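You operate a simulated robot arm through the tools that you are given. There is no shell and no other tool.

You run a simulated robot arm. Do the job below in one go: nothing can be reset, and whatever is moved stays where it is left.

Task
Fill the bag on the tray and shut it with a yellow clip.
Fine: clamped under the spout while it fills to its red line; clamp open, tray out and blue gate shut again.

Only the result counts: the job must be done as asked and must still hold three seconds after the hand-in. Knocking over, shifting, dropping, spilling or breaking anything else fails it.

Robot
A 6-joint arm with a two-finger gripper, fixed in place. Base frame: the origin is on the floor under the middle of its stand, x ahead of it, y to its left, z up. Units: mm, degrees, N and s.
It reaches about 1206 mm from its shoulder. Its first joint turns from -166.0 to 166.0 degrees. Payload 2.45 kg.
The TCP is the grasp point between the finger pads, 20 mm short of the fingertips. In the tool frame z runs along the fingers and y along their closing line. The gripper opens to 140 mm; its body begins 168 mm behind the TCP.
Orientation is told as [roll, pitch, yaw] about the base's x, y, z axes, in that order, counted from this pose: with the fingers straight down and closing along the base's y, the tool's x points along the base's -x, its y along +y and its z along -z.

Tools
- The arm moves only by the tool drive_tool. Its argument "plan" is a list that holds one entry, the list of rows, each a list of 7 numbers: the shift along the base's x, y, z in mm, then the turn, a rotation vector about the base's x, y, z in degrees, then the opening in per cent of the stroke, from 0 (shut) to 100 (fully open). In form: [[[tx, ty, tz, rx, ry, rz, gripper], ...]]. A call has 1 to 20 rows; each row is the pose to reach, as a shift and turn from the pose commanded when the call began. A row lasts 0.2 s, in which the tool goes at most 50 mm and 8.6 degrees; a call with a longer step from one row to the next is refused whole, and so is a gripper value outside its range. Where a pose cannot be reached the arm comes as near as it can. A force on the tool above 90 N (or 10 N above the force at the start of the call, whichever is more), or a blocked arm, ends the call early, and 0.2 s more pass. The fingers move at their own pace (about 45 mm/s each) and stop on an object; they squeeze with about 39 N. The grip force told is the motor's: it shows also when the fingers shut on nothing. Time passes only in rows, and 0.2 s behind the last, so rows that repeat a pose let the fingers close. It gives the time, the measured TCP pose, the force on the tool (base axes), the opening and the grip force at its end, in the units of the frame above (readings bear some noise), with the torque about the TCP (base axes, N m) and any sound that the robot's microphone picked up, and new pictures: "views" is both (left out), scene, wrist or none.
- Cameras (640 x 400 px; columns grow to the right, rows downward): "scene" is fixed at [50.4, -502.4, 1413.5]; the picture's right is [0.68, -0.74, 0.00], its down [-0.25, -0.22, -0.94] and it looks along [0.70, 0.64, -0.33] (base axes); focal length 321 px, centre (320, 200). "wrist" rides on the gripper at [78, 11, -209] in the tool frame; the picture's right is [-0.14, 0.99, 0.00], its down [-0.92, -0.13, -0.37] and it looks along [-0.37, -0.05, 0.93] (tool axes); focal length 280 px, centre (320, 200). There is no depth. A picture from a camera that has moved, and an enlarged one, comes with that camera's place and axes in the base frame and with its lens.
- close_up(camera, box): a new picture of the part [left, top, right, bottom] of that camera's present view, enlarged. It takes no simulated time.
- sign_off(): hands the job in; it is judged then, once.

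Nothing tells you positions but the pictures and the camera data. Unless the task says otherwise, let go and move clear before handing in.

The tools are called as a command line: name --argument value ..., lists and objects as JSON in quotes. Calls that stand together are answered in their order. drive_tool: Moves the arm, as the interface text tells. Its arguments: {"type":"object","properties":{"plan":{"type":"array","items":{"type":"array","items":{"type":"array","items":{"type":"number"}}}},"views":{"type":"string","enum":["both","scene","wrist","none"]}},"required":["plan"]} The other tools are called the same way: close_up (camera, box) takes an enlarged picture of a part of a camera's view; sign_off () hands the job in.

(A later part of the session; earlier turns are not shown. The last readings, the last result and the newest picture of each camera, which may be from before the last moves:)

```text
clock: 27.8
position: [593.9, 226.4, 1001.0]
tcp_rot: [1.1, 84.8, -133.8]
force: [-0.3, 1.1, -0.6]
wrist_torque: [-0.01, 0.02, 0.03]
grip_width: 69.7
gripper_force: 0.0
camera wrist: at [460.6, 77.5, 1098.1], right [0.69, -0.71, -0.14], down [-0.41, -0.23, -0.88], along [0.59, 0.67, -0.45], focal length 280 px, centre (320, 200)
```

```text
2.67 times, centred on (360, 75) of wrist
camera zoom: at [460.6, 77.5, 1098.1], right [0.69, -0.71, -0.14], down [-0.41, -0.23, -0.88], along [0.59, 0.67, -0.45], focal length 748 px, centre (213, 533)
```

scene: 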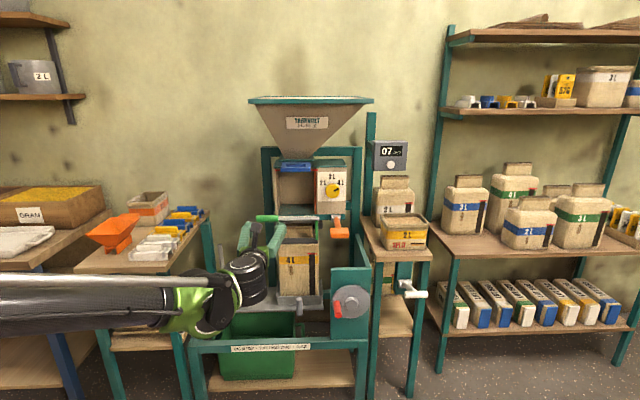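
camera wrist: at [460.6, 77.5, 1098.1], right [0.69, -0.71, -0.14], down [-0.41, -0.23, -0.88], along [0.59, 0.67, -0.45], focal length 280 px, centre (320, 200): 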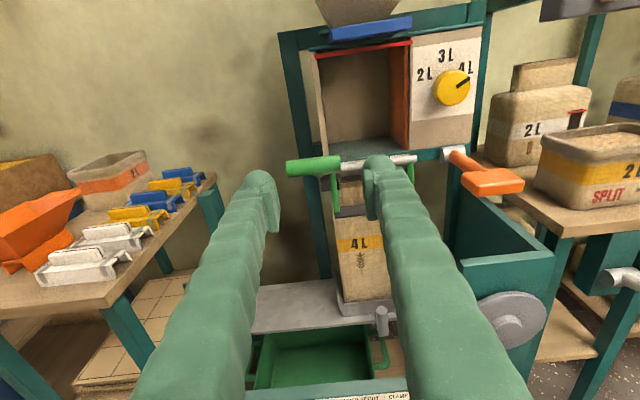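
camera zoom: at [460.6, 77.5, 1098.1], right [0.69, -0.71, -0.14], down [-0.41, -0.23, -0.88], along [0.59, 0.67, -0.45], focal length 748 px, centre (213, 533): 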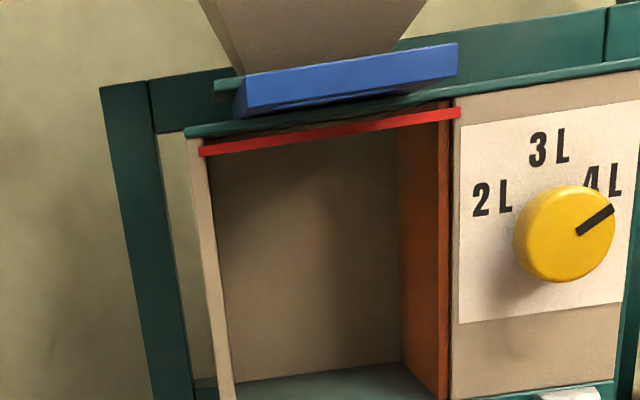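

I can see the clamp handle, a short horizontal green cylinder in front of the chamber whose lever pivots on the grey rod. I'll close the fingers and bring them above the handle, so I can press it down with the finger sides.

drive_tool --plan '[[[0, 10, 24, 0, 0, 0, 20], [10, 30, 34, 0, 0, 0, 0], [30, 55, 34, 0, 0, 0, 0], [50, 80, 34, 0, 0, 0, 0], [70, 100, 34, 0, 0, 0, 0], [85, 115, 34, 0, 0, 0, 0], [100, 130, 34, 0, 0, 0, 0], [100, 130, 34, 0, 0, 0, 0]]]' --views "both"

close_up --camera "wrist" --box '[180, 80, 460, 255]'

close_up --camera "scene" --box '[230, 170, 370, 265]'

```text
clock: 29.6
position: [692.2, 356.1, 1033.0]
tcp_rot: [0.8, 84.8, -134.1]
force: [-0.7, 0.2, 0.5]
wrist_torque: [-0.01, 0.0, 0.0]
grip_width: 0.0
gripper_force: 29.3
camera wrist: at [560.1, 207.0, 1129.9], right [0.69, -0.71, -0.14], down [-0.41, -0.23, -0.88], along [0.59, 0.67, -0.45], focal length 280 px, centre (320, 200)
```

scene: 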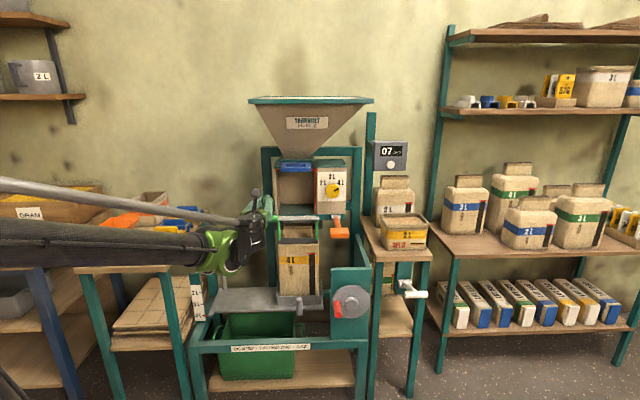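
wrist: 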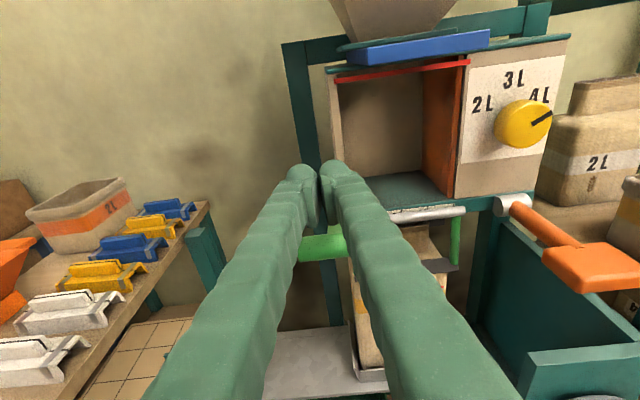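

```text
2.29 times, centred on (320, 168) of wrist
camera zoom: at [560.1, 207.0, 1129.9], right [0.69, -0.71, -0.14], down [-0.41, -0.23, -0.88], along [0.59, 0.67, -0.45], focal length 641 px, centre (320, 274)
```

zoom: 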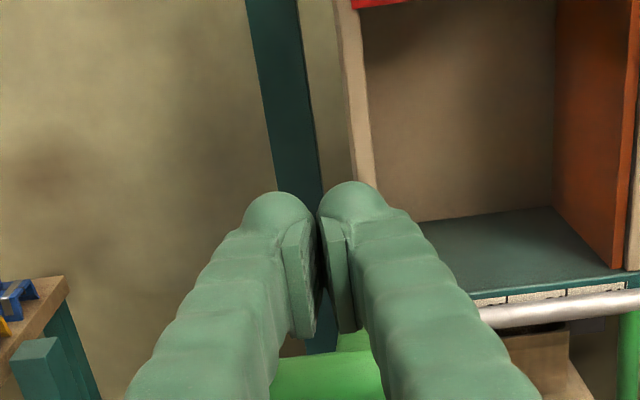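

```text
4.21 times, centred on (300, 218) of scene
camera zoom: at [50.4, -502.4, 1413.5], right [0.68, -0.74, 0.0], down [-0.25, -0.22, -0.94], along [0.7, 0.64, -0.33], focal length 1352 px, centre (404, 126)
```

zoom: 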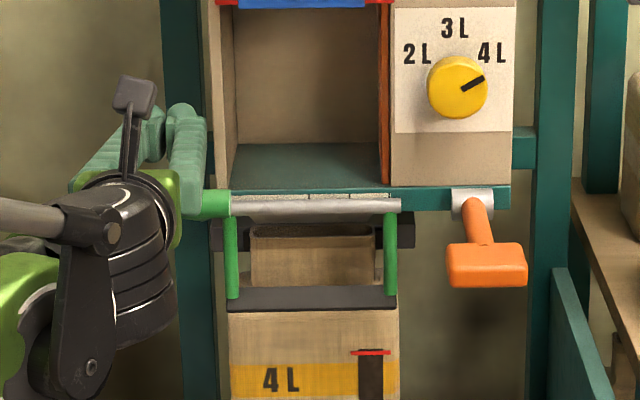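

Combining the two views puts the handle axis at about z 965, depth 766 from the base along the 45° line, right below my fingers. I'll move over it and lower in small steps until contact.

drive_tool --plan '[[[9, 9, -8, 0, 0, 0, 0], [18, 18, -20, 0, 0, 0, 0], [18, 18, -28, 0, 0, 0, 0], [18, 18, -33, 0, 0, 0, 0], [18, 18, -38, 0, 0, 0, 0], [18, 18, -43, 0, 0, 0, 0], [18, 18, -43, 0, 0, 0, 0]]]' --views "both"

close_up --camera "scene" --box '[230, 170, 370, 265]'

```text
clock: 31.2
position: [711.4, 376.4, 991.4]
tcp_rot: [0.8, 84.8, -134.1]
force: [-1.5, -0.7, 2.1]
wrist_torque: [0.0, 0.03, 0.02]
grip_width: 0.1
gripper_force: 29.2
camera wrist: at [578.6, 225.7, 1087.0], right [0.69, -0.71, -0.14], down [-0.41, -0.23, -0.88], along [0.59, 0.67, -0.45], focal length 280 px, centre (320, 200)
```

scene: 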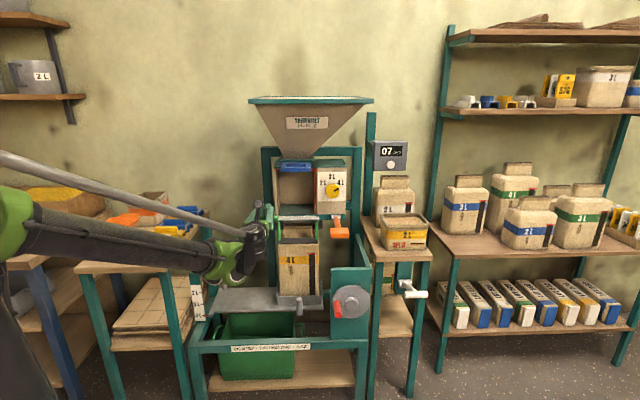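
wrist: 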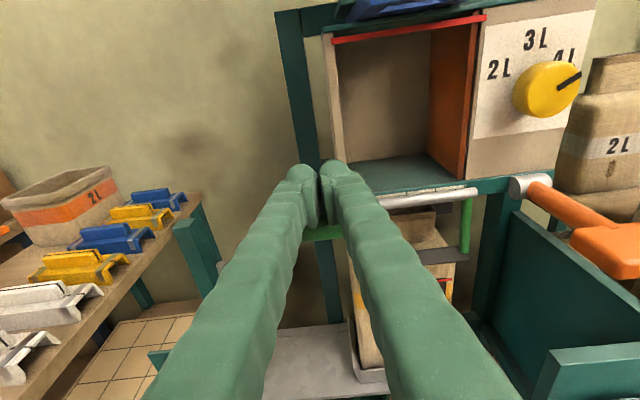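

```text
4.21 times, centred on (300, 218) of scene
camera zoom: at [50.4, -502.4, 1413.5], right [0.68, -0.74, 0.0], down [-0.25, -0.22, -0.94], along [0.7, 0.64, -0.33], focal length 1352 px, centre (404, 126)
```

zoom: 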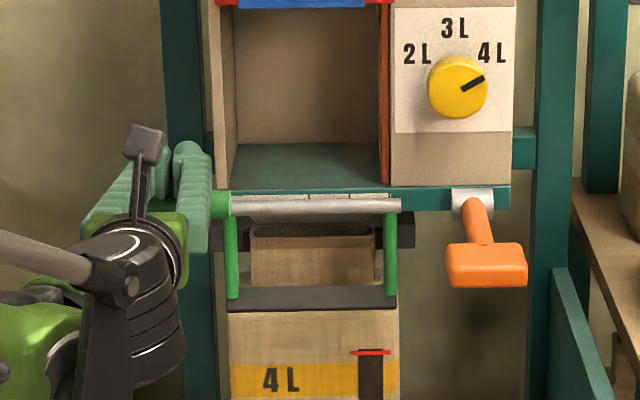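

There may be first contact. I'll continue pressing down in small steps and check the force and the bail.

drive_tool --plan '[[[0, 0, -4, 0, 0, 0, 0], [0, 0, -8, 0, 0, 0, 0], [0, 0, -12, 0, 0, 0, 0], [0, 0, -16, 0, 0, 0, 0], [0, 0, -20, 0, 0, 0, 0]]]' --views "both"

close_up --camera "scene" --box '[230, 170, 370, 265]'

```text
clock: 32.4
position: [712.1, 374.5, 971.2]
tcp_rot: [0.8, 84.8, -134.0]
force: [0.6, -0.6, 1.3]
wrist_torque: [0.02, 0.04, -0.01]
grip_width: 0.0
gripper_force: 28.9
camera wrist: at [578.8, 225.1, 1067.2], right [0.69, -0.71, -0.14], down [-0.41, -0.23, -0.88], along [0.59, 0.67, -0.45], focal length 280 px, centre (320, 200)
```

scene: 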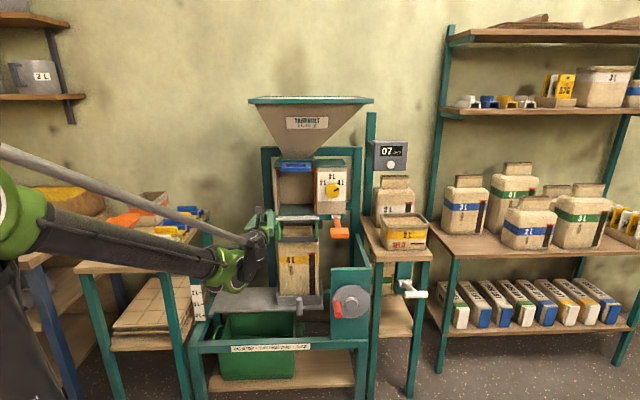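
wrist: 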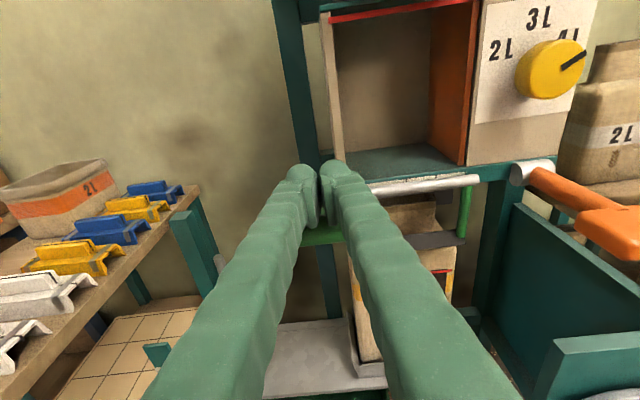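

```text
4.21 times, centred on (300, 218) of scene
camera zoom: at [50.4, -502.4, 1413.5], right [0.68, -0.74, 0.0], down [-0.25, -0.22, -0.94], along [0.7, 0.64, -0.33], focal length 1352 px, centre (404, 126)
```

zoom: 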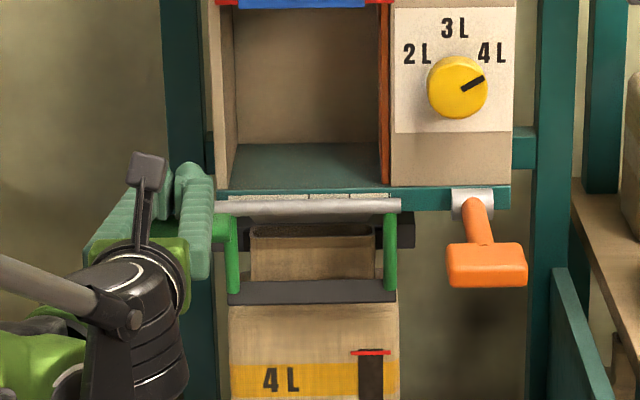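

The handle is turning and the bail bar has begun to swing back toward the neck. I'll continue pressing down.

drive_tool --plan '[[[0, 0, -5, 0, 0, 0, 0], [0, 0, -10, 0, 0, 0, 0], [0, 0, -15, 0, 0, 0, 0], [0, 0, -20, 0, 0, 0, 0], [0, 0, -25, 0, 0, 0, 0], [0, 0, -30, 0, 0, 0, 0]]]' --views "both"

close_up --camera "scene" --box '[230, 170, 370, 265]'

```text
clock: 33.8
position: [711.7, 374.3, 941.0]
tcp_rot: [0.8, 84.8, -134.1]
force: [0.1, -0.4, 0.5]
wrist_torque: [-0.01, 0.0, -0.03]
grip_width: 0.1
gripper_force: 28.9
camera wrist: at [578.8, 225.3, 1037.3], right [0.69, -0.71, -0.14], down [-0.41, -0.23, -0.88], along [0.59, 0.67, -0.45], focal length 280 px, centre (320, 200)
```

scene: 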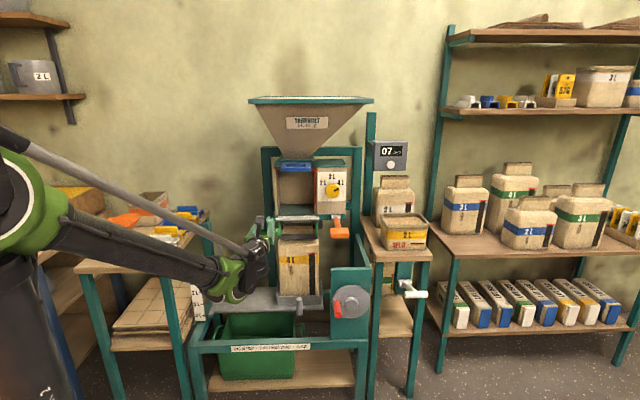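
wrist: 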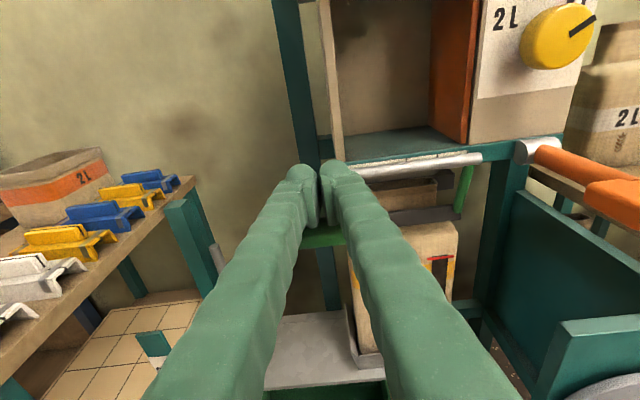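

```text
4.21 times, centred on (300, 218) of scene
camera zoom: at [50.4, -502.4, 1413.5], right [0.68, -0.74, 0.0], down [-0.25, -0.22, -0.94], along [0.7, 0.64, -0.33], focal length 1352 px, centre (404, 126)
```

zoom: 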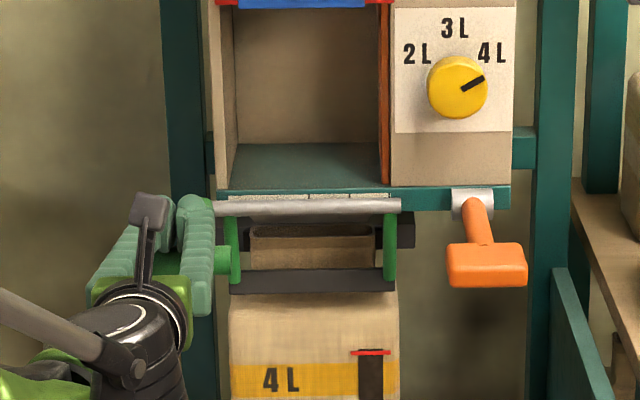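

The bail keeps swinging with negligible force. I'll continue down.

drive_tool --plan '[[[0, 0, -5, 0, 0, 0, 0], [0, 0, -10, 0, 0, 0, 0], [0, 0, -15, 0, 0, 0, 0], [0, 0, -20, 0, 0, 0, 0], [0, 0, -25, 0, 0, 0, 0]]]' --views "both"

close_up --camera "scene" --box '[230, 170, 370, 265]'

```text
clock: 35.0
position: [712.0, 375.0, 914.6]
tcp_rot: [0.8, 84.8, -133.9]
force: [0.8, -0.5, 0.2]
wrist_torque: [0.03, 0.03, 0.03]
grip_width: 0.0
gripper_force: 29.2
camera wrist: at [579.2, 225.7, 1011.9], right [0.69, -0.71, -0.14], down [-0.41, -0.23, -0.88], along [0.59, 0.67, -0.45], focal length 280 px, centre (320, 200)
```

scene: 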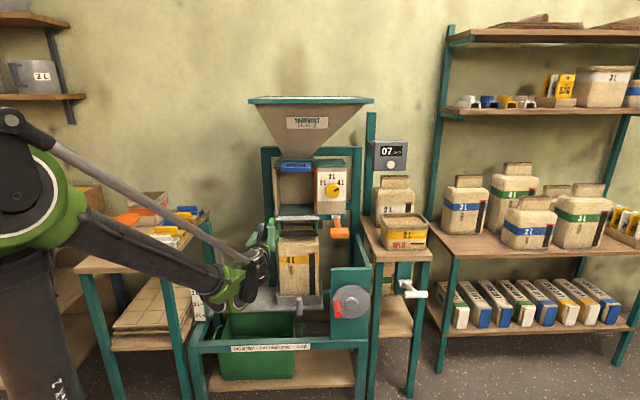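
wrist: 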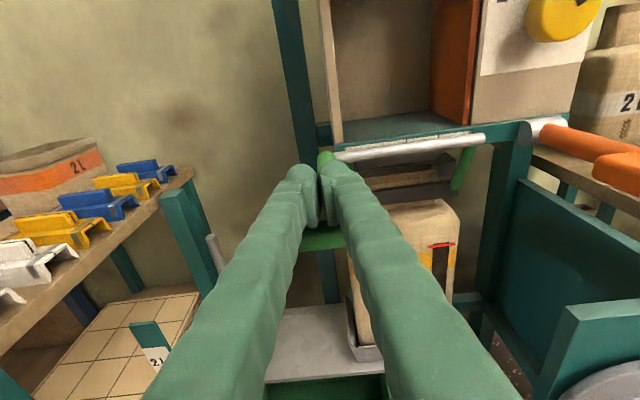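

```text
4.21 times, centred on (300, 218) of scene
camera zoom: at [50.4, -502.4, 1413.5], right [0.68, -0.74, 0.0], down [-0.25, -0.22, -0.94], along [0.7, 0.64, -0.33], focal length 1352 px, centre (404, 126)
```

zoom: 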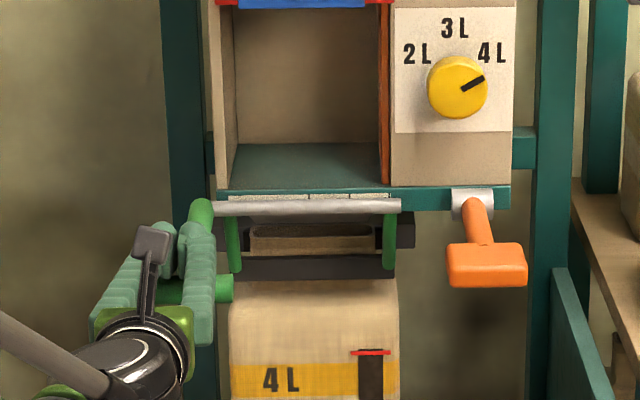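

The bail bar is now close to the neck. The lever arm sits just ahead of my fingertips, so I'll shift 18 mm left along the handle and keep pressing down with a little forward motion.

drive_tool --plan '[[[-6, 6, 2, 0, 0, 0, 0], [-13, 13, 2, 0, 0, 0, 0], [-13, 13, -4, 0, 0, 0, 0], [-12, 14, -9, 0, 0, 0, 0], [-11, 15, -14, 0, 0, 0, 0], [-10, 16, -18, 0, 0, 0, 0], [-9, 17, -22, 0, 0, 0, 0]]]' --views "both"

close_up --camera "scene" --box '[230, 170, 370, 265]'

```text
clock: 36.6
position: [703.2, 392.2, 893.2]
tcp_rot: [0.8, 84.9, -134.0]
force: [-0.4, 0.0, -0.1]
wrist_torque: [0.0, -0.01, -0.02]
grip_width: 0.0
gripper_force: 29.4
camera wrist: at [570.0, 242.1, 990.2], right [0.69, -0.71, -0.14], down [-0.41, -0.23, -0.88], along [0.59, 0.67, -0.45], focal length 280 px, centre (320, 200)
```

scene: 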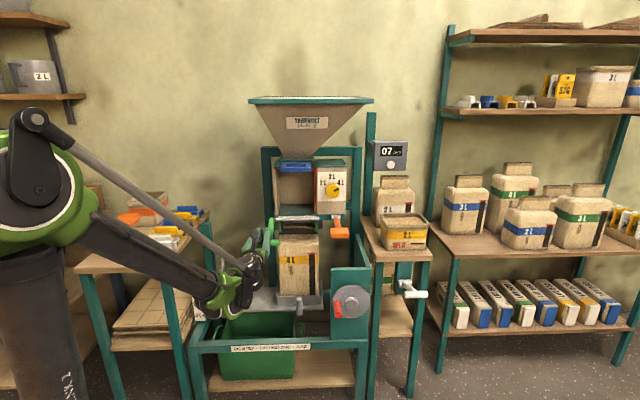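
wrist: 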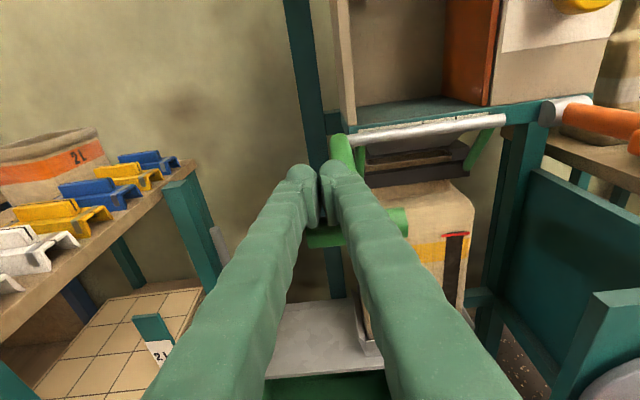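

```text
4.21 times, centred on (300, 218) of scene
camera zoom: at [50.4, -502.4, 1413.5], right [0.68, -0.74, 0.0], down [-0.25, -0.22, -0.94], along [0.7, 0.64, -0.33], focal length 1352 px, centre (404, 126)
```

zoom: 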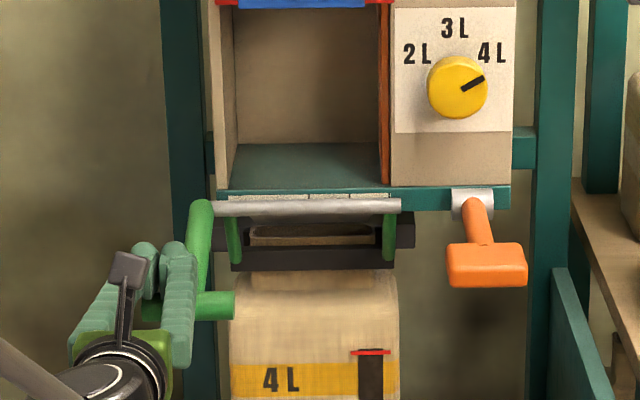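

Nearly there; the bar now covers the neck. I'll continue a little further and watch the force for the clamped position.

drive_tool --plan '[[[1, 1, -4, 0, 0, 0, 0], [2, 2, -8, 0, 0, 0, 0], [3, 3, -12, 0, 0, 0, 0], [4, 4, -16, 0, 0, 0, 0]]]' --views "both"

close_up --camera "scene" --box '[230, 170, 370, 265]'

close_up --camera "wrist" --box '[280, 90, 520, 240]'

```text
clock: 37.2
position: [703.6, 391.9, 891.5]
tcp_rot: [-1.5, 85.1, -136.5]
force: [-23.2, -13.2, 61.9]
wrist_torque: [-0.71, -0.99, -0.54]
grip_width: 6.0
gripper_force: 29.2
stopped in row 2: the force on the tool passed its limit at 101 N (the readings are from after the stop); the commanded pose is now the measured one
camera wrist: at [569.5, 242.3, 986.9], right [0.69, -0.71, -0.14], down [-0.41, -0.22, -0.89], along [0.6, 0.67, -0.44], focal length 280 px, centre (320, 200)
```

scene: 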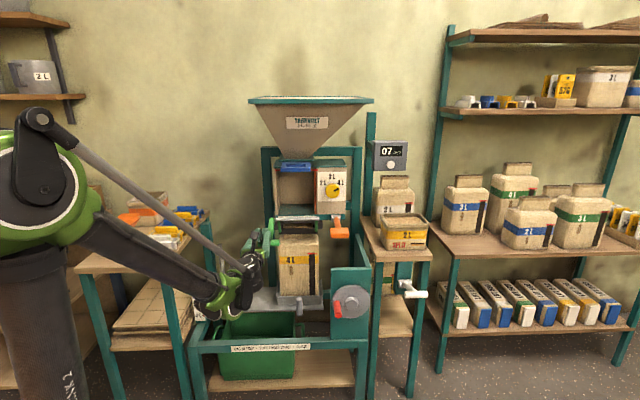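
wrist: 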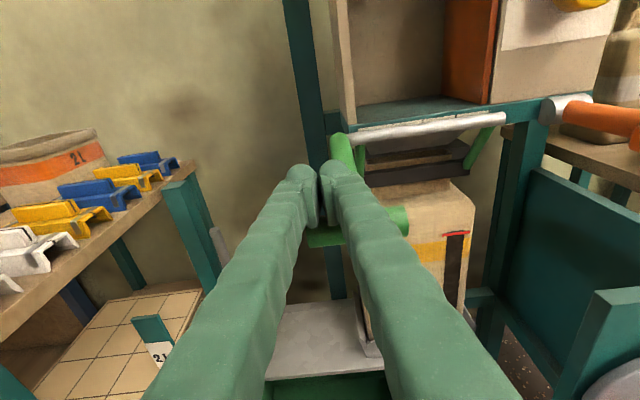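

```text
4.21 times, centred on (300, 218) of scene
camera zoom: at [50.4, -502.4, 1413.5], right [0.68, -0.74, 0.0], down [-0.25, -0.22, -0.94], along [0.7, 0.64, -0.33], focal length 1352 px, centre (404, 126)
```

zoom: 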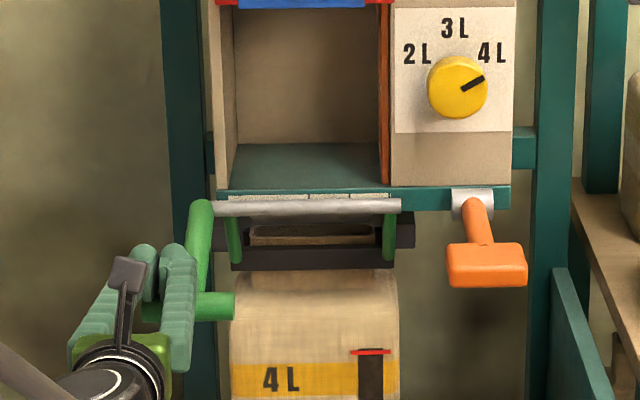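

```text
2.67 times, centred on (400, 165) of wrist
camera zoom: at [569.5, 242.3, 986.9], right [0.69, -0.71, -0.14], down [-0.41, -0.22, -0.89], along [0.6, 0.67, -0.44], focal length 748 px, centre (107, 293)
```

zoom: 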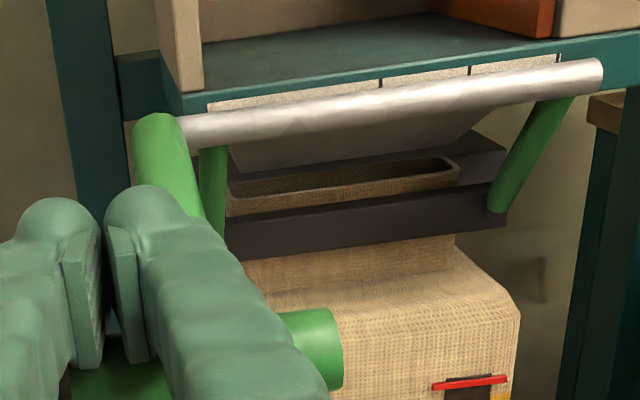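

The handle reached its hard stop and the bar holds the neck against the rear jaw under the spout. I'll take the load off straight away, lift clear and check that the clamp stays shut.

drive_tool --plan '[[[0, 0, 4, 0, 0, 0, 0], [0, 0, 12, 0, 0, 0, 0], [-4, -4, 25, 0, 0, 0, 0], [-15, -15, 45, 0, 0, 0, 0], [-40, -40, 65, 0, 0, 0, 0], [-65, -65, 85, 0, 0, 0, 0], [-85, -85, 110, 0, 0, 0, 0]]]' --views "both"

close_up --camera "scene" --box '[230, 170, 370, 265]'

close_up --camera "wrist" --box '[220, 60, 480, 225]'

```text
clock: 38.8
position: [621.6, 307.8, 998.8]
tcp_rot: [-0.7, 84.9, -135.7]
force: [0.3, 0.5, -0.3]
wrist_torque: [-0.02, 0.02, 0.0]
grip_width: 0.0
gripper_force: 29.8
camera wrist: at [487.9, 158.2, 1095.3], right [0.69, -0.71, -0.14], down [-0.41, -0.23, -0.88], along [0.59, 0.67, -0.45], focal length 280 px, centre (320, 200)
```

scene: 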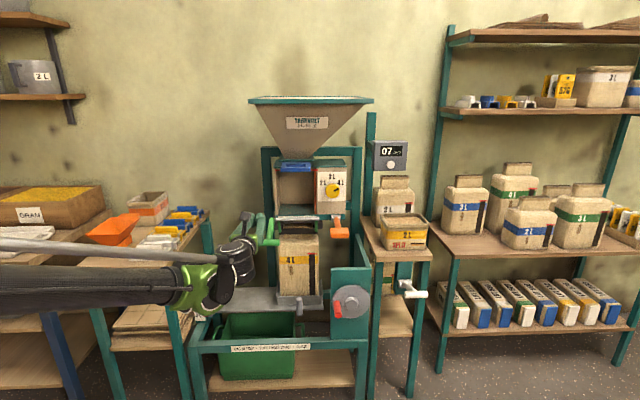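
wrist: 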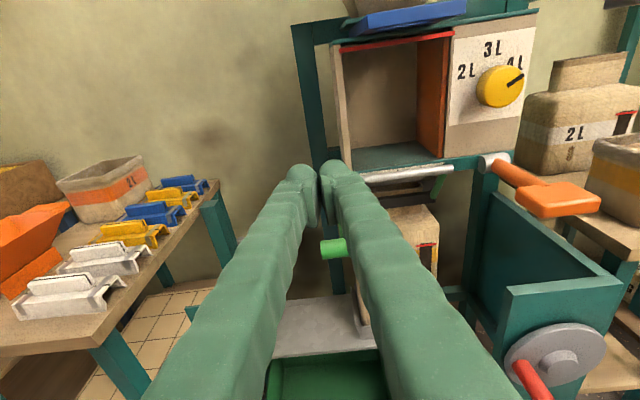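

```text
4.21 times, centred on (300, 218) of scene
camera zoom: at [50.4, -502.4, 1413.5], right [0.68, -0.74, 0.0], down [-0.25, -0.22, -0.94], along [0.7, 0.64, -0.33], focal length 1352 px, centre (404, 126)
```

zoom: 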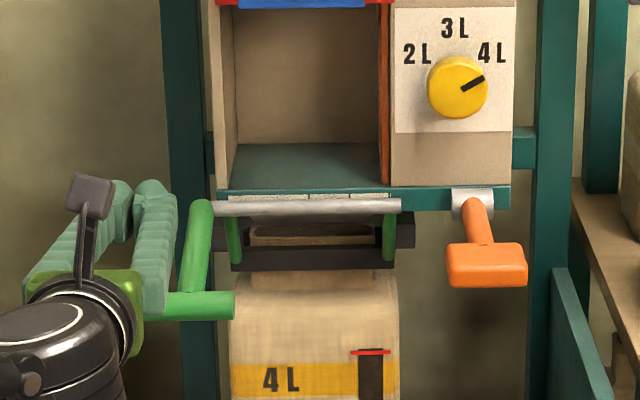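

```text
2.42 times, centred on (350, 142) of wrist
camera zoom: at [487.9, 158.2, 1095.3], right [0.69, -0.71, -0.14], down [-0.41, -0.23, -0.88], along [0.59, 0.67, -0.45], focal length 680 px, centre (247, 339)
```

zoom: 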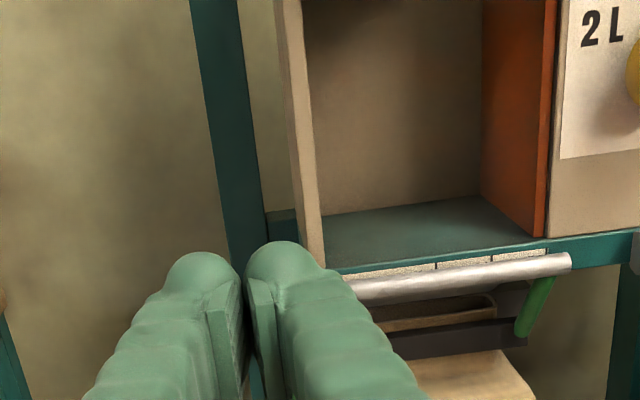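

The clamp stays shut on its own. Next is the blue gate, whose handle block I put at lateral 299–414, depth about 864 and z about 1115–1138. I'll open the fingers fully and move in front of it for a closer look.

drive_tool --plan '[[[0, -20, 25, 0, 0, 0, 30], [20, -40, 55, 0, 0, 0, 60], [50, -55, 85, 0, 0, 0, 100], [80, -60, 110, 0, 0, 0, 100], [110, -50, 127, 0, 0, 0, 100], [135, -42, 127, 0, 0, 0, 100], [153, -37, 127, 0, 0, 0, 100], [153, -37, 127, 0, 0, 0, 100]]]' --views "both"

close_up --camera "wrist" --box '[200, 60, 480, 235]'

close_up --camera "scene" --box '[240, 110, 380, 210]'

```text
clock: 40.6
position: [774.7, 270.5, 1126.1]
tcp_rot: [-1.0, 84.9, -135.8]
force: [0.5, -0.3, 0.2]
wrist_torque: [-0.03, -0.01, 0.02]
grip_width: 140.1
gripper_force: 0.1
camera wrist: at [641.4, 120.7, 1222.1], right [0.69, -0.71, -0.14], down [-0.41, -0.23, -0.88], along [0.59, 0.67, -0.45], focal length 280 px, centre (320, 200)
```

scene: 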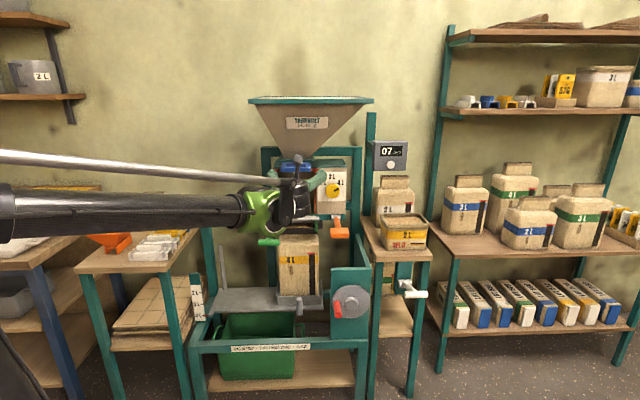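
wrist: 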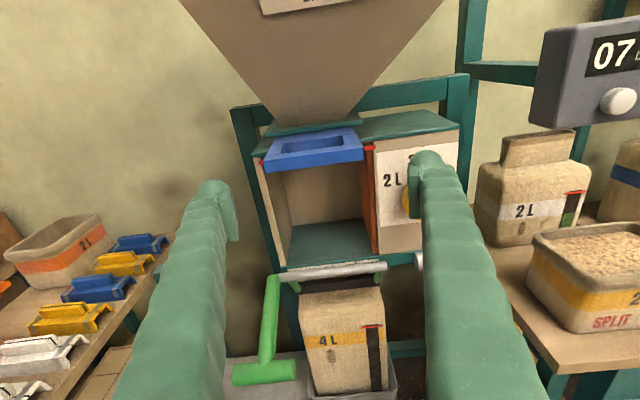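

```text
2.29 times, centred on (340, 148) of wrist
camera zoom: at [641.4, 120.7, 1222.1], right [0.69, -0.71, -0.14], down [-0.41, -0.23, -0.88], along [0.59, 0.67, -0.45], focal length 641 px, centre (274, 320)
```

zoom: 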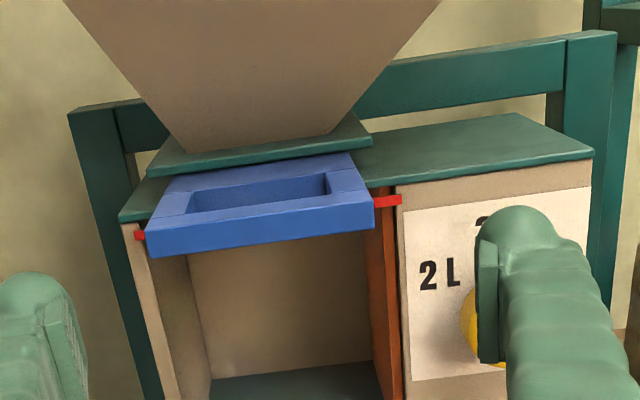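

```text
4.00 times, centred on (310, 160) of scene
camera zoom: at [50.4, -502.4, 1413.5], right [0.68, -0.74, 0.0], down [-0.25, -0.22, -0.94], along [0.7, 0.64, -0.33], focal length 1284 px, centre (360, 360)
```

zoom: 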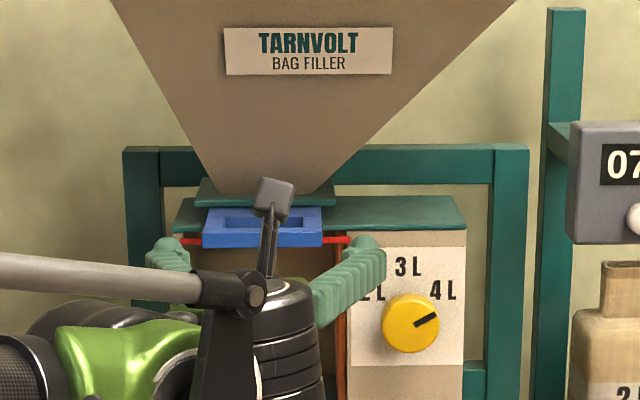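

The gate handle protrudes well in front of the panel, so I can grip its two sides. I'll advance with the fingers wide open, stopping partway to check the centring.

drive_tool --plan '[[[12, 18, -2, 0, 0, 0, 100], [28, 34, -4, 0, 0, 0, 100], [42, 48, -6, 0, 0, 0, 100], [52, 58, -6, 0, 0, 0, 100], [56, 62, -6, 0, 0, 0, 100], [56, 62, -6, 0, 0, 0, 100]]]' --views "both"

close_up --camera "wrist" --box '[180, 100, 460, 275]'

close_up --camera "scene" --box '[240, 120, 380, 210]'

```text
clock: 42.0
position: [830.4, 332.5, 1119.2]
tcp_rot: [-1.0, 84.9, -135.8]
force: [0.4, -0.3, 0.4]
wrist_torque: [0.02, -0.01, 0.0]
grip_width: 140.0
gripper_force: 0.1
camera wrist: at [697.3, 183.5, 1215.9], right [0.69, -0.71, -0.14], down [-0.41, -0.23, -0.88], along [0.59, 0.67, -0.45], focal length 280 px, centre (320, 200)
```

scene: 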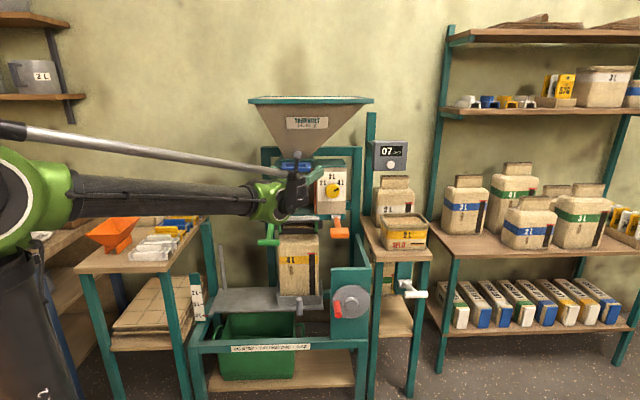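
wrist: 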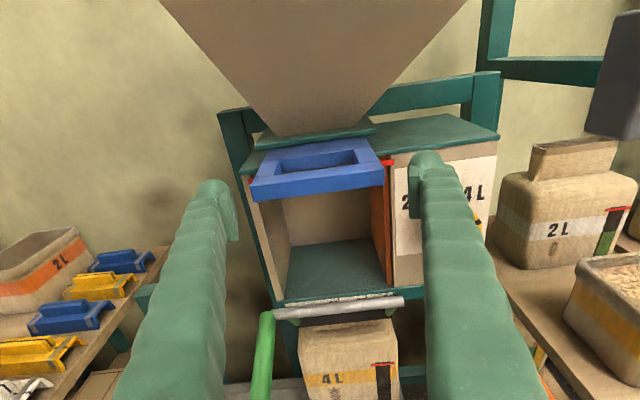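

```text
2.29 times, centred on (320, 188) of wrist
camera zoom: at [697.3, 183.5, 1215.9], right [0.69, -0.71, -0.14], down [-0.41, -0.23, -0.88], along [0.59, 0.67, -0.45], focal length 641 px, centre (320, 229)
```

zoom: 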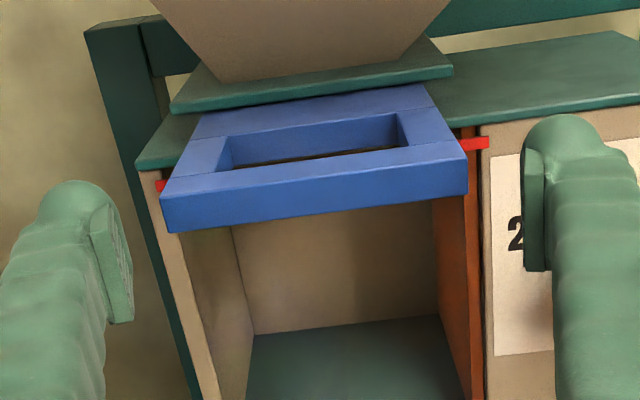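

```text
4.44 times, centred on (310, 165) of scene
camera zoom: at [50.4, -502.4, 1413.5], right [0.68, -0.74, 0.0], down [-0.25, -0.22, -0.94], along [0.7, 0.64, -0.33], focal length 1427 px, centre (364, 356)
```

zoom: 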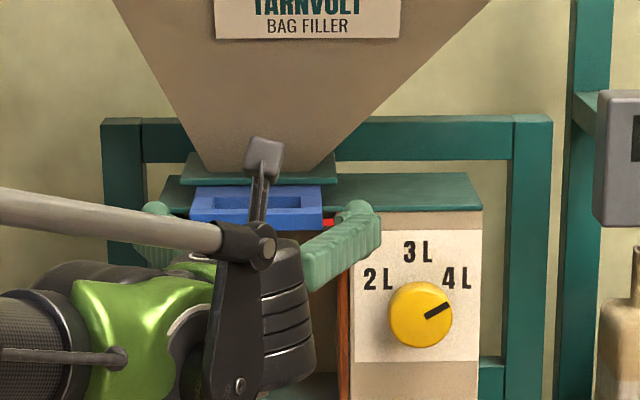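

The handle's front edge is almost at my finger pads, 6–7 mm higher than my grasp point. I'll rise slightly, advance 22 mm so the pads flank it, and then close on its sides.

drive_tool --plan '[[[0, 1, 6, 0, 0, 0, 100], [7, 9, 6, 0, 0, 0, 100], [14.5, 16.7, 6, 0, 0, 0, 100], [14.5, 16.7, 6, 0, 0, 0, 90], [14.5, 16.7, 6, 0, 0, 0, 80], [14.5, 16.7, 6, 0, 0, 0, 70], [14.5, 16.7, 6, 0, 0, 0, 65], [14.5, 16.7, 6, 0, 0, 0, 65]]]' --views "both"

close_up --camera "wrist" --box '[180, 100, 460, 275]'

```text
clock: 43.8
position: [845.6, 349.9, 1124.3]
tcp_rot: [-1.1, 85.0, -136.0]
force: [5.4, -3.9, 1.2]
wrist_torque: [-0.13, -0.09, 0.02]
grip_width: 116.1
gripper_force: 45.0
camera wrist: at [712.1, 200.5, 1221.6], right [0.69, -0.71, -0.14], down [-0.41, -0.23, -0.88], along [0.59, 0.67, -0.45], focal length 280 px, centre (320, 200)
```

scene: 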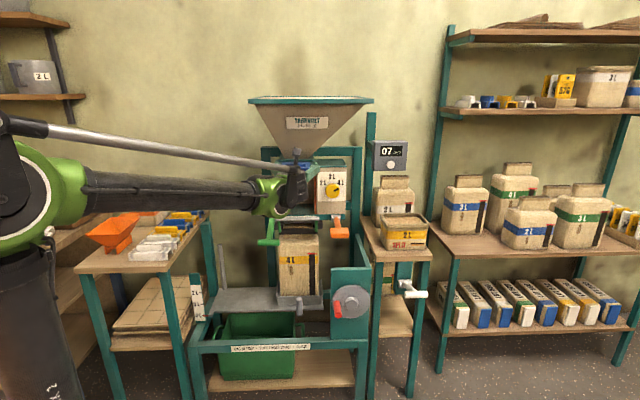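
wrist: 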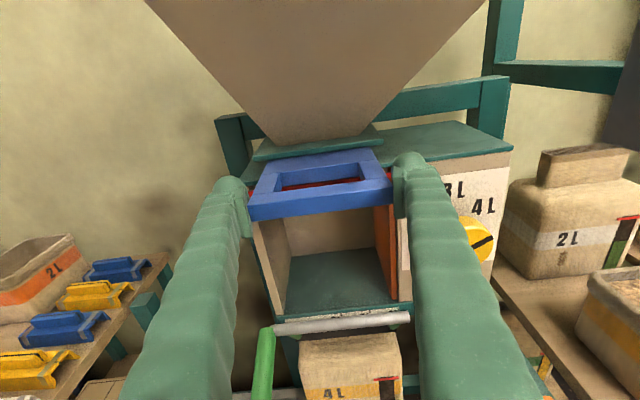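

```text
2.29 times, centred on (320, 188) of wrist
camera zoom: at [712.1, 200.5, 1221.6], right [0.69, -0.71, -0.14], down [-0.41, -0.23, -0.88], along [0.59, 0.67, -0.45], focal length 641 px, centre (320, 229)
```

zoom: 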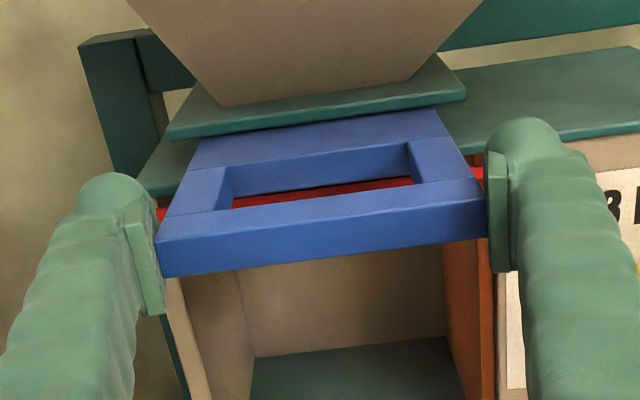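

The gate handle is gripped firmly at 116 mm. I'll pull it toward me a short way first and look at how it moves and whether grain starts to flow.

drive_tool --plan '[[[-3, -3.5, 0, 0, 0, 0, 65], [-6.5, -7.5, 0, 0, 0, 0, 65], [-10, -11, 0, 0, 0, 0, 65], [-14, -15, 0, 0, 0, 0, 65]]]' --views "both"

close_up --camera "wrist" --box '[180, 100, 460, 275]'

```text
clock: 44.8
position: [830.3, 334.5, 1124.6]
tcp_rot: [-1.3, 84.8, -136.2]
force: [7.1, -5.6, 20.6]
wrist_torque: [-0.43, 0.11, 0.12]
grip_width: 116.1
gripper_force: 45.2
camera wrist: at [696.3, 184.6, 1221.4], right [0.69, -0.71, -0.14], down [-0.41, -0.23, -0.88], along [0.59, 0.67, -0.45], focal length 280 px, centre (320, 200)
```

scene: 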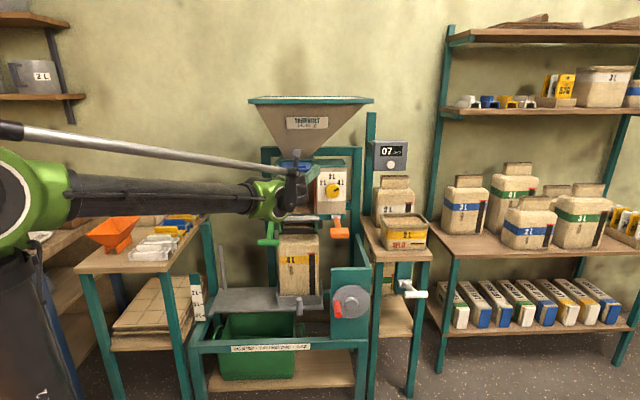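
wrist: 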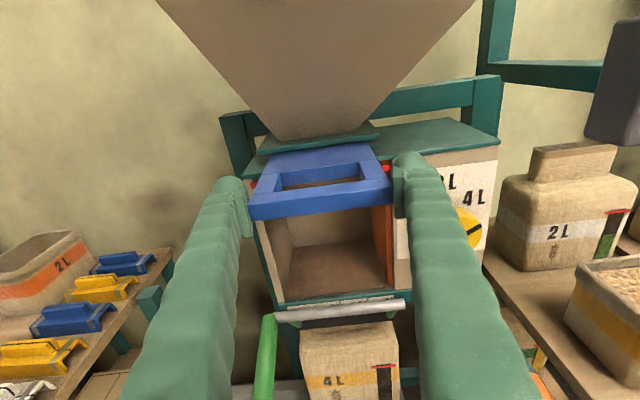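

```text
2.29 times, centred on (320, 188) of wrist
camera zoom: at [696.3, 184.6, 1221.4], right [0.69, -0.71, -0.14], down [-0.41, -0.23, -0.88], along [0.59, 0.67, -0.45], focal length 641 px, centre (320, 229)
```

zoom: 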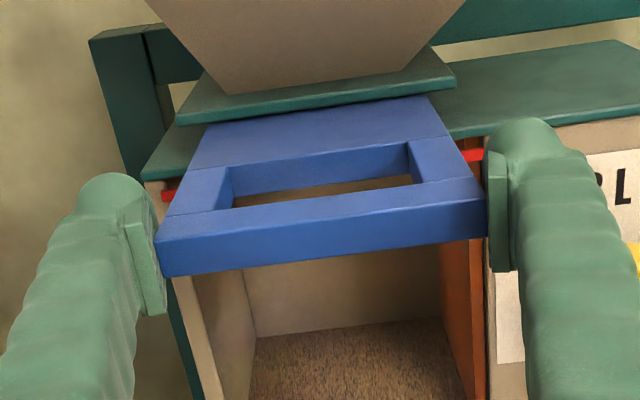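

The gate opens and grain has already started to cover the chamber floor. I'll hold here briefly, easing the vertical load, to judge the filling rate against the chamber's red line.

drive_tool --plan '[[[0, 0, 1, 0, 0, 0, 65], [0, 0, 1.5, 0, 0, 0, 65]]]' --views "wrist"

close_up --camera "wrist" --box '[200, 140, 440, 310]'

```text
clock: 45.4
position: [829.3, 333.2, 1126.1]
tcp_rot: [-1.1, 84.9, -135.8]
force: [1.1, -6.2, -7.4]
wrist_torque: [0.78, 0.35, -0.53]
grip_width: 116.2
gripper_force: 44.2
camera wrist: at [696.6, 184.7, 1221.7], right [0.69, -0.71, -0.14], down [-0.41, -0.23, -0.88], along [0.59, 0.67, -0.45], focal length 280 px, centre (320, 200)
```

wrist: 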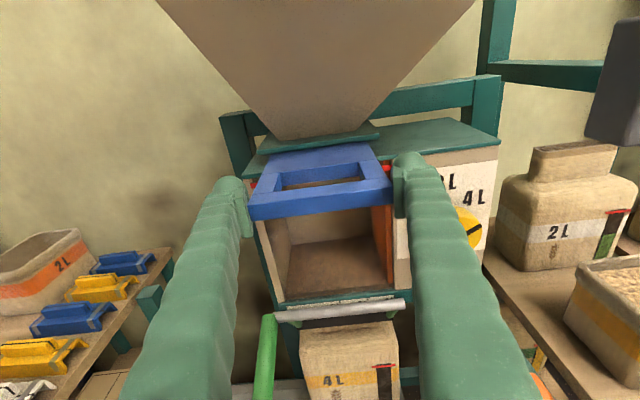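

```text
2.35 times, centred on (320, 225) of wrist
camera zoom: at [696.6, 184.7, 1221.7], right [0.69, -0.71, -0.14], down [-0.41, -0.23, -0.88], along [0.59, 0.67, -0.45], focal length 660 px, centre (320, 141)
```

zoom: 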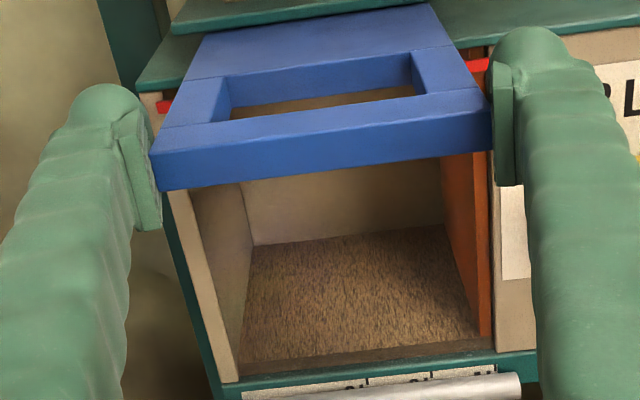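

The grain level is still low. I'll hold for about a second at this opening to measure the rate.

drive_tool --plan '[[[0, 0, -0.5, 0, 0, 0, 65], [0, 0, -0.5, 0, 0, 0, 65], [0, 0, -0.5, 0, 0, 0, 65], [0, 0, -0.5, 0, 0, 0, 65]]]' --views "wrist"

close_up --camera "wrist" --box '[200, 140, 440, 310]'

```text
clock: 46.4
position: [829.2, 334.9, 1124.9]
tcp_rot: [-0.9, 85.0, -135.8]
force: [2.3, -5.0, -9.2]
wrist_torque: [-0.1, -0.37, 0.16]
grip_width: 116.2
gripper_force: 45.0
camera wrist: at [697.2, 185.4, 1221.7], right [0.69, -0.71, -0.14], down [-0.41, -0.23, -0.88], along [0.59, 0.67, -0.45], focal length 280 px, centre (320, 200)
```

wrist: 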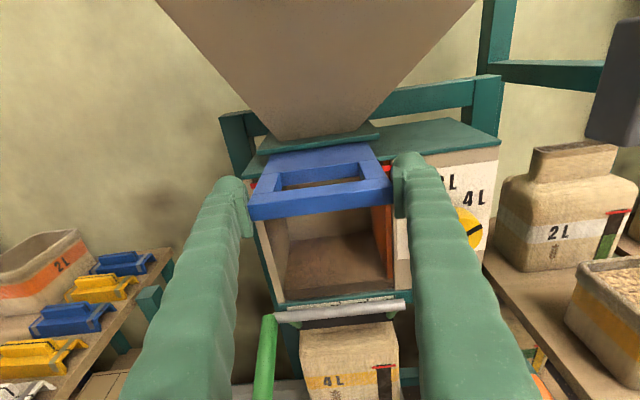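

```text
2.35 times, centred on (320, 225) of wrist
camera zoom: at [697.2, 185.4, 1221.7], right [0.69, -0.71, -0.14], down [-0.41, -0.23, -0.88], along [0.59, 0.67, -0.45], focal length 660 px, centre (320, 141)
```

zoom: 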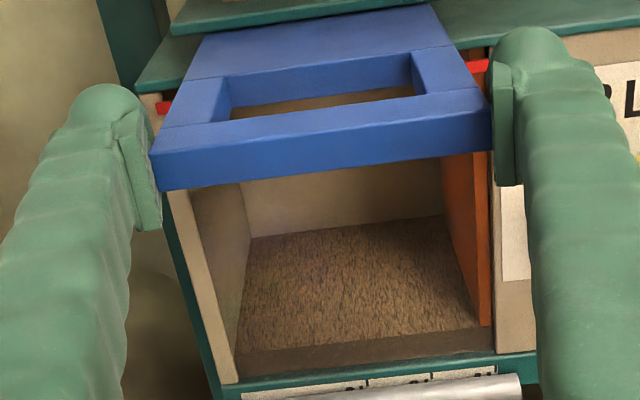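

The rate is slow at this opening. I'll pull the gate out further for a faster fill.

drive_tool --plan '[[[-5, -5, -0.5, 0, 0, 0, 65], [-10, -10, -0.5, 0, 0, 0, 65], [-15, -15, -0.5, 0, 0, 0, 65], [-20, -20, -0.5, 0, 0, 0, 65]]]' --views "wrist"

close_up --camera "wrist" --box '[200, 140, 440, 310]'

```text
clock: 47.4
position: [809.1, 314.8, 1124.9]
tcp_rot: [-1.2, 84.8, -136.0]
force: [5.5, -2.3, -11.7]
wrist_torque: [0.17, -0.13, -0.14]
grip_width: 116.0
gripper_force: 44.4
camera wrist: at [677.4, 165.7, 1221.7], right [0.69, -0.71, -0.14], down [-0.41, -0.23, -0.88], along [0.59, 0.67, -0.45], focal length 280 px, centre (320, 200)
```

wrist: 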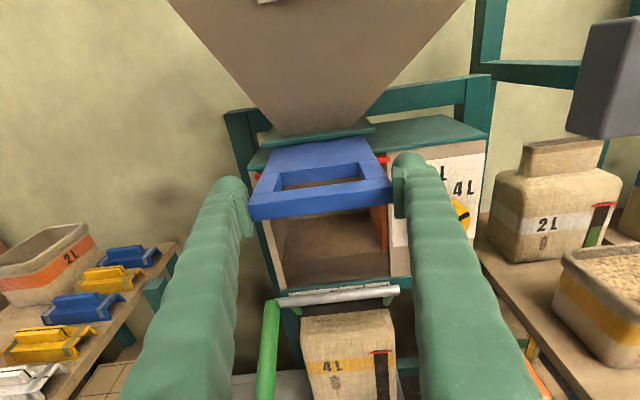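

```text
2.35 times, centred on (320, 225) of wrist
camera zoom: at [677.4, 165.7, 1221.7], right [0.69, -0.71, -0.14], down [-0.41, -0.23, -0.88], along [0.59, 0.67, -0.45], focal length 660 px, centre (320, 141)
```

zoom: 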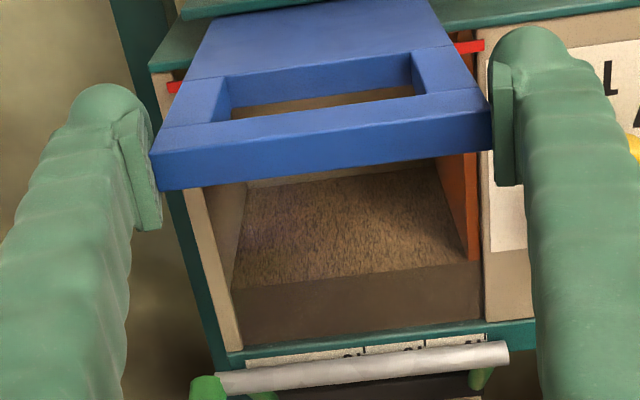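

Grain is now roughly a fifth of the way to the red line. I'll check what the scene camera can see of the chamber from here, which takes no simulated time.

close_up --camera "scene" --box '[240, 130, 380, 230]'

```text
4.00 times, centred on (310, 180) of scene
camera zoom: at [50.4, -502.4, 1413.5], right [0.68, -0.74, 0.0], down [-0.25, -0.22, -0.94], along [0.7, 0.64, -0.33], focal length 1284 px, centre (360, 280)
```

zoom: 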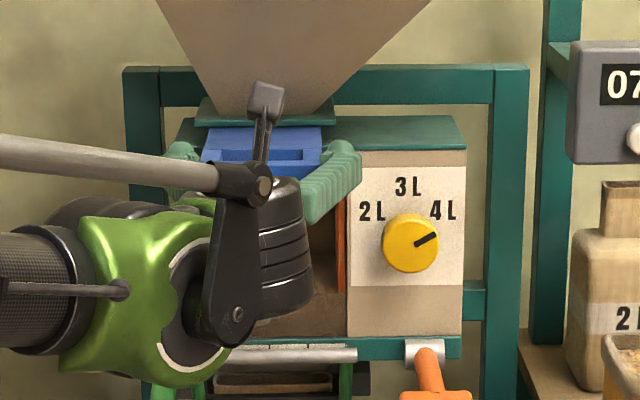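

The strip by the right wall is visible to the scene camera, with the level at roughly a quarter. I'll hold the gate open for about another second and check again.

drive_tool --plan '[[[0, 0, 0, 0, 0, 0, 65], [0, 0, 0, 0, 0, 0, 65], [0, 0, 0, 0, 0, 0, 65]]]' --views "wrist"

close_up --camera "scene" --box '[240, 130, 380, 230]'

close_up --camera "wrist" --box '[200, 140, 440, 310]'

```text
clock: 48.2
position: [810.9, 315.2, 1124.7]
tcp_rot: [-1.1, 85.0, -136.0]
force: [1.3, -3.0, -12.0]
wrist_torque: [0.26, -0.08, 0.03]
grip_width: 116.0
gripper_force: 45.6
camera wrist: at [677.4, 165.6, 1221.8], right [0.69, -0.71, -0.14], down [-0.41, -0.23, -0.88], along [0.59, 0.67, -0.45], focal length 280 px, centre (320, 200)
```

wrist: 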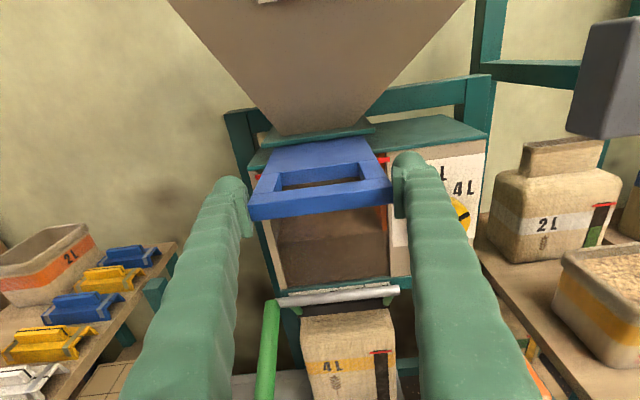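

```text
4.00 times, centred on (310, 180) of scene
camera zoom: at [50.4, -502.4, 1413.5], right [0.68, -0.74, 0.0], down [-0.25, -0.22, -0.94], along [0.7, 0.64, -0.33], focal length 1284 px, centre (360, 280)
```

zoom: 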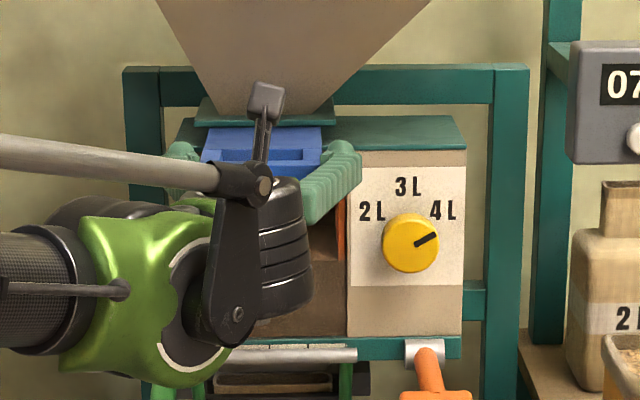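

```text
2.35 times, centred on (320, 225) of wrist
camera zoom: at [677.4, 165.6, 1221.8], right [0.69, -0.71, -0.14], down [-0.41, -0.23, -0.88], along [0.59, 0.67, -0.45], focal length 660 px, centre (320, 141)
```

zoom: 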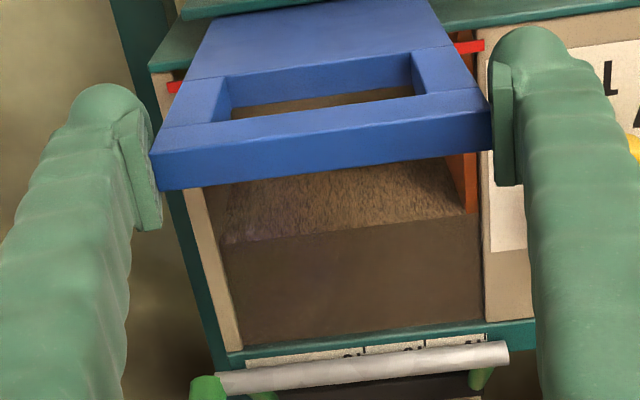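

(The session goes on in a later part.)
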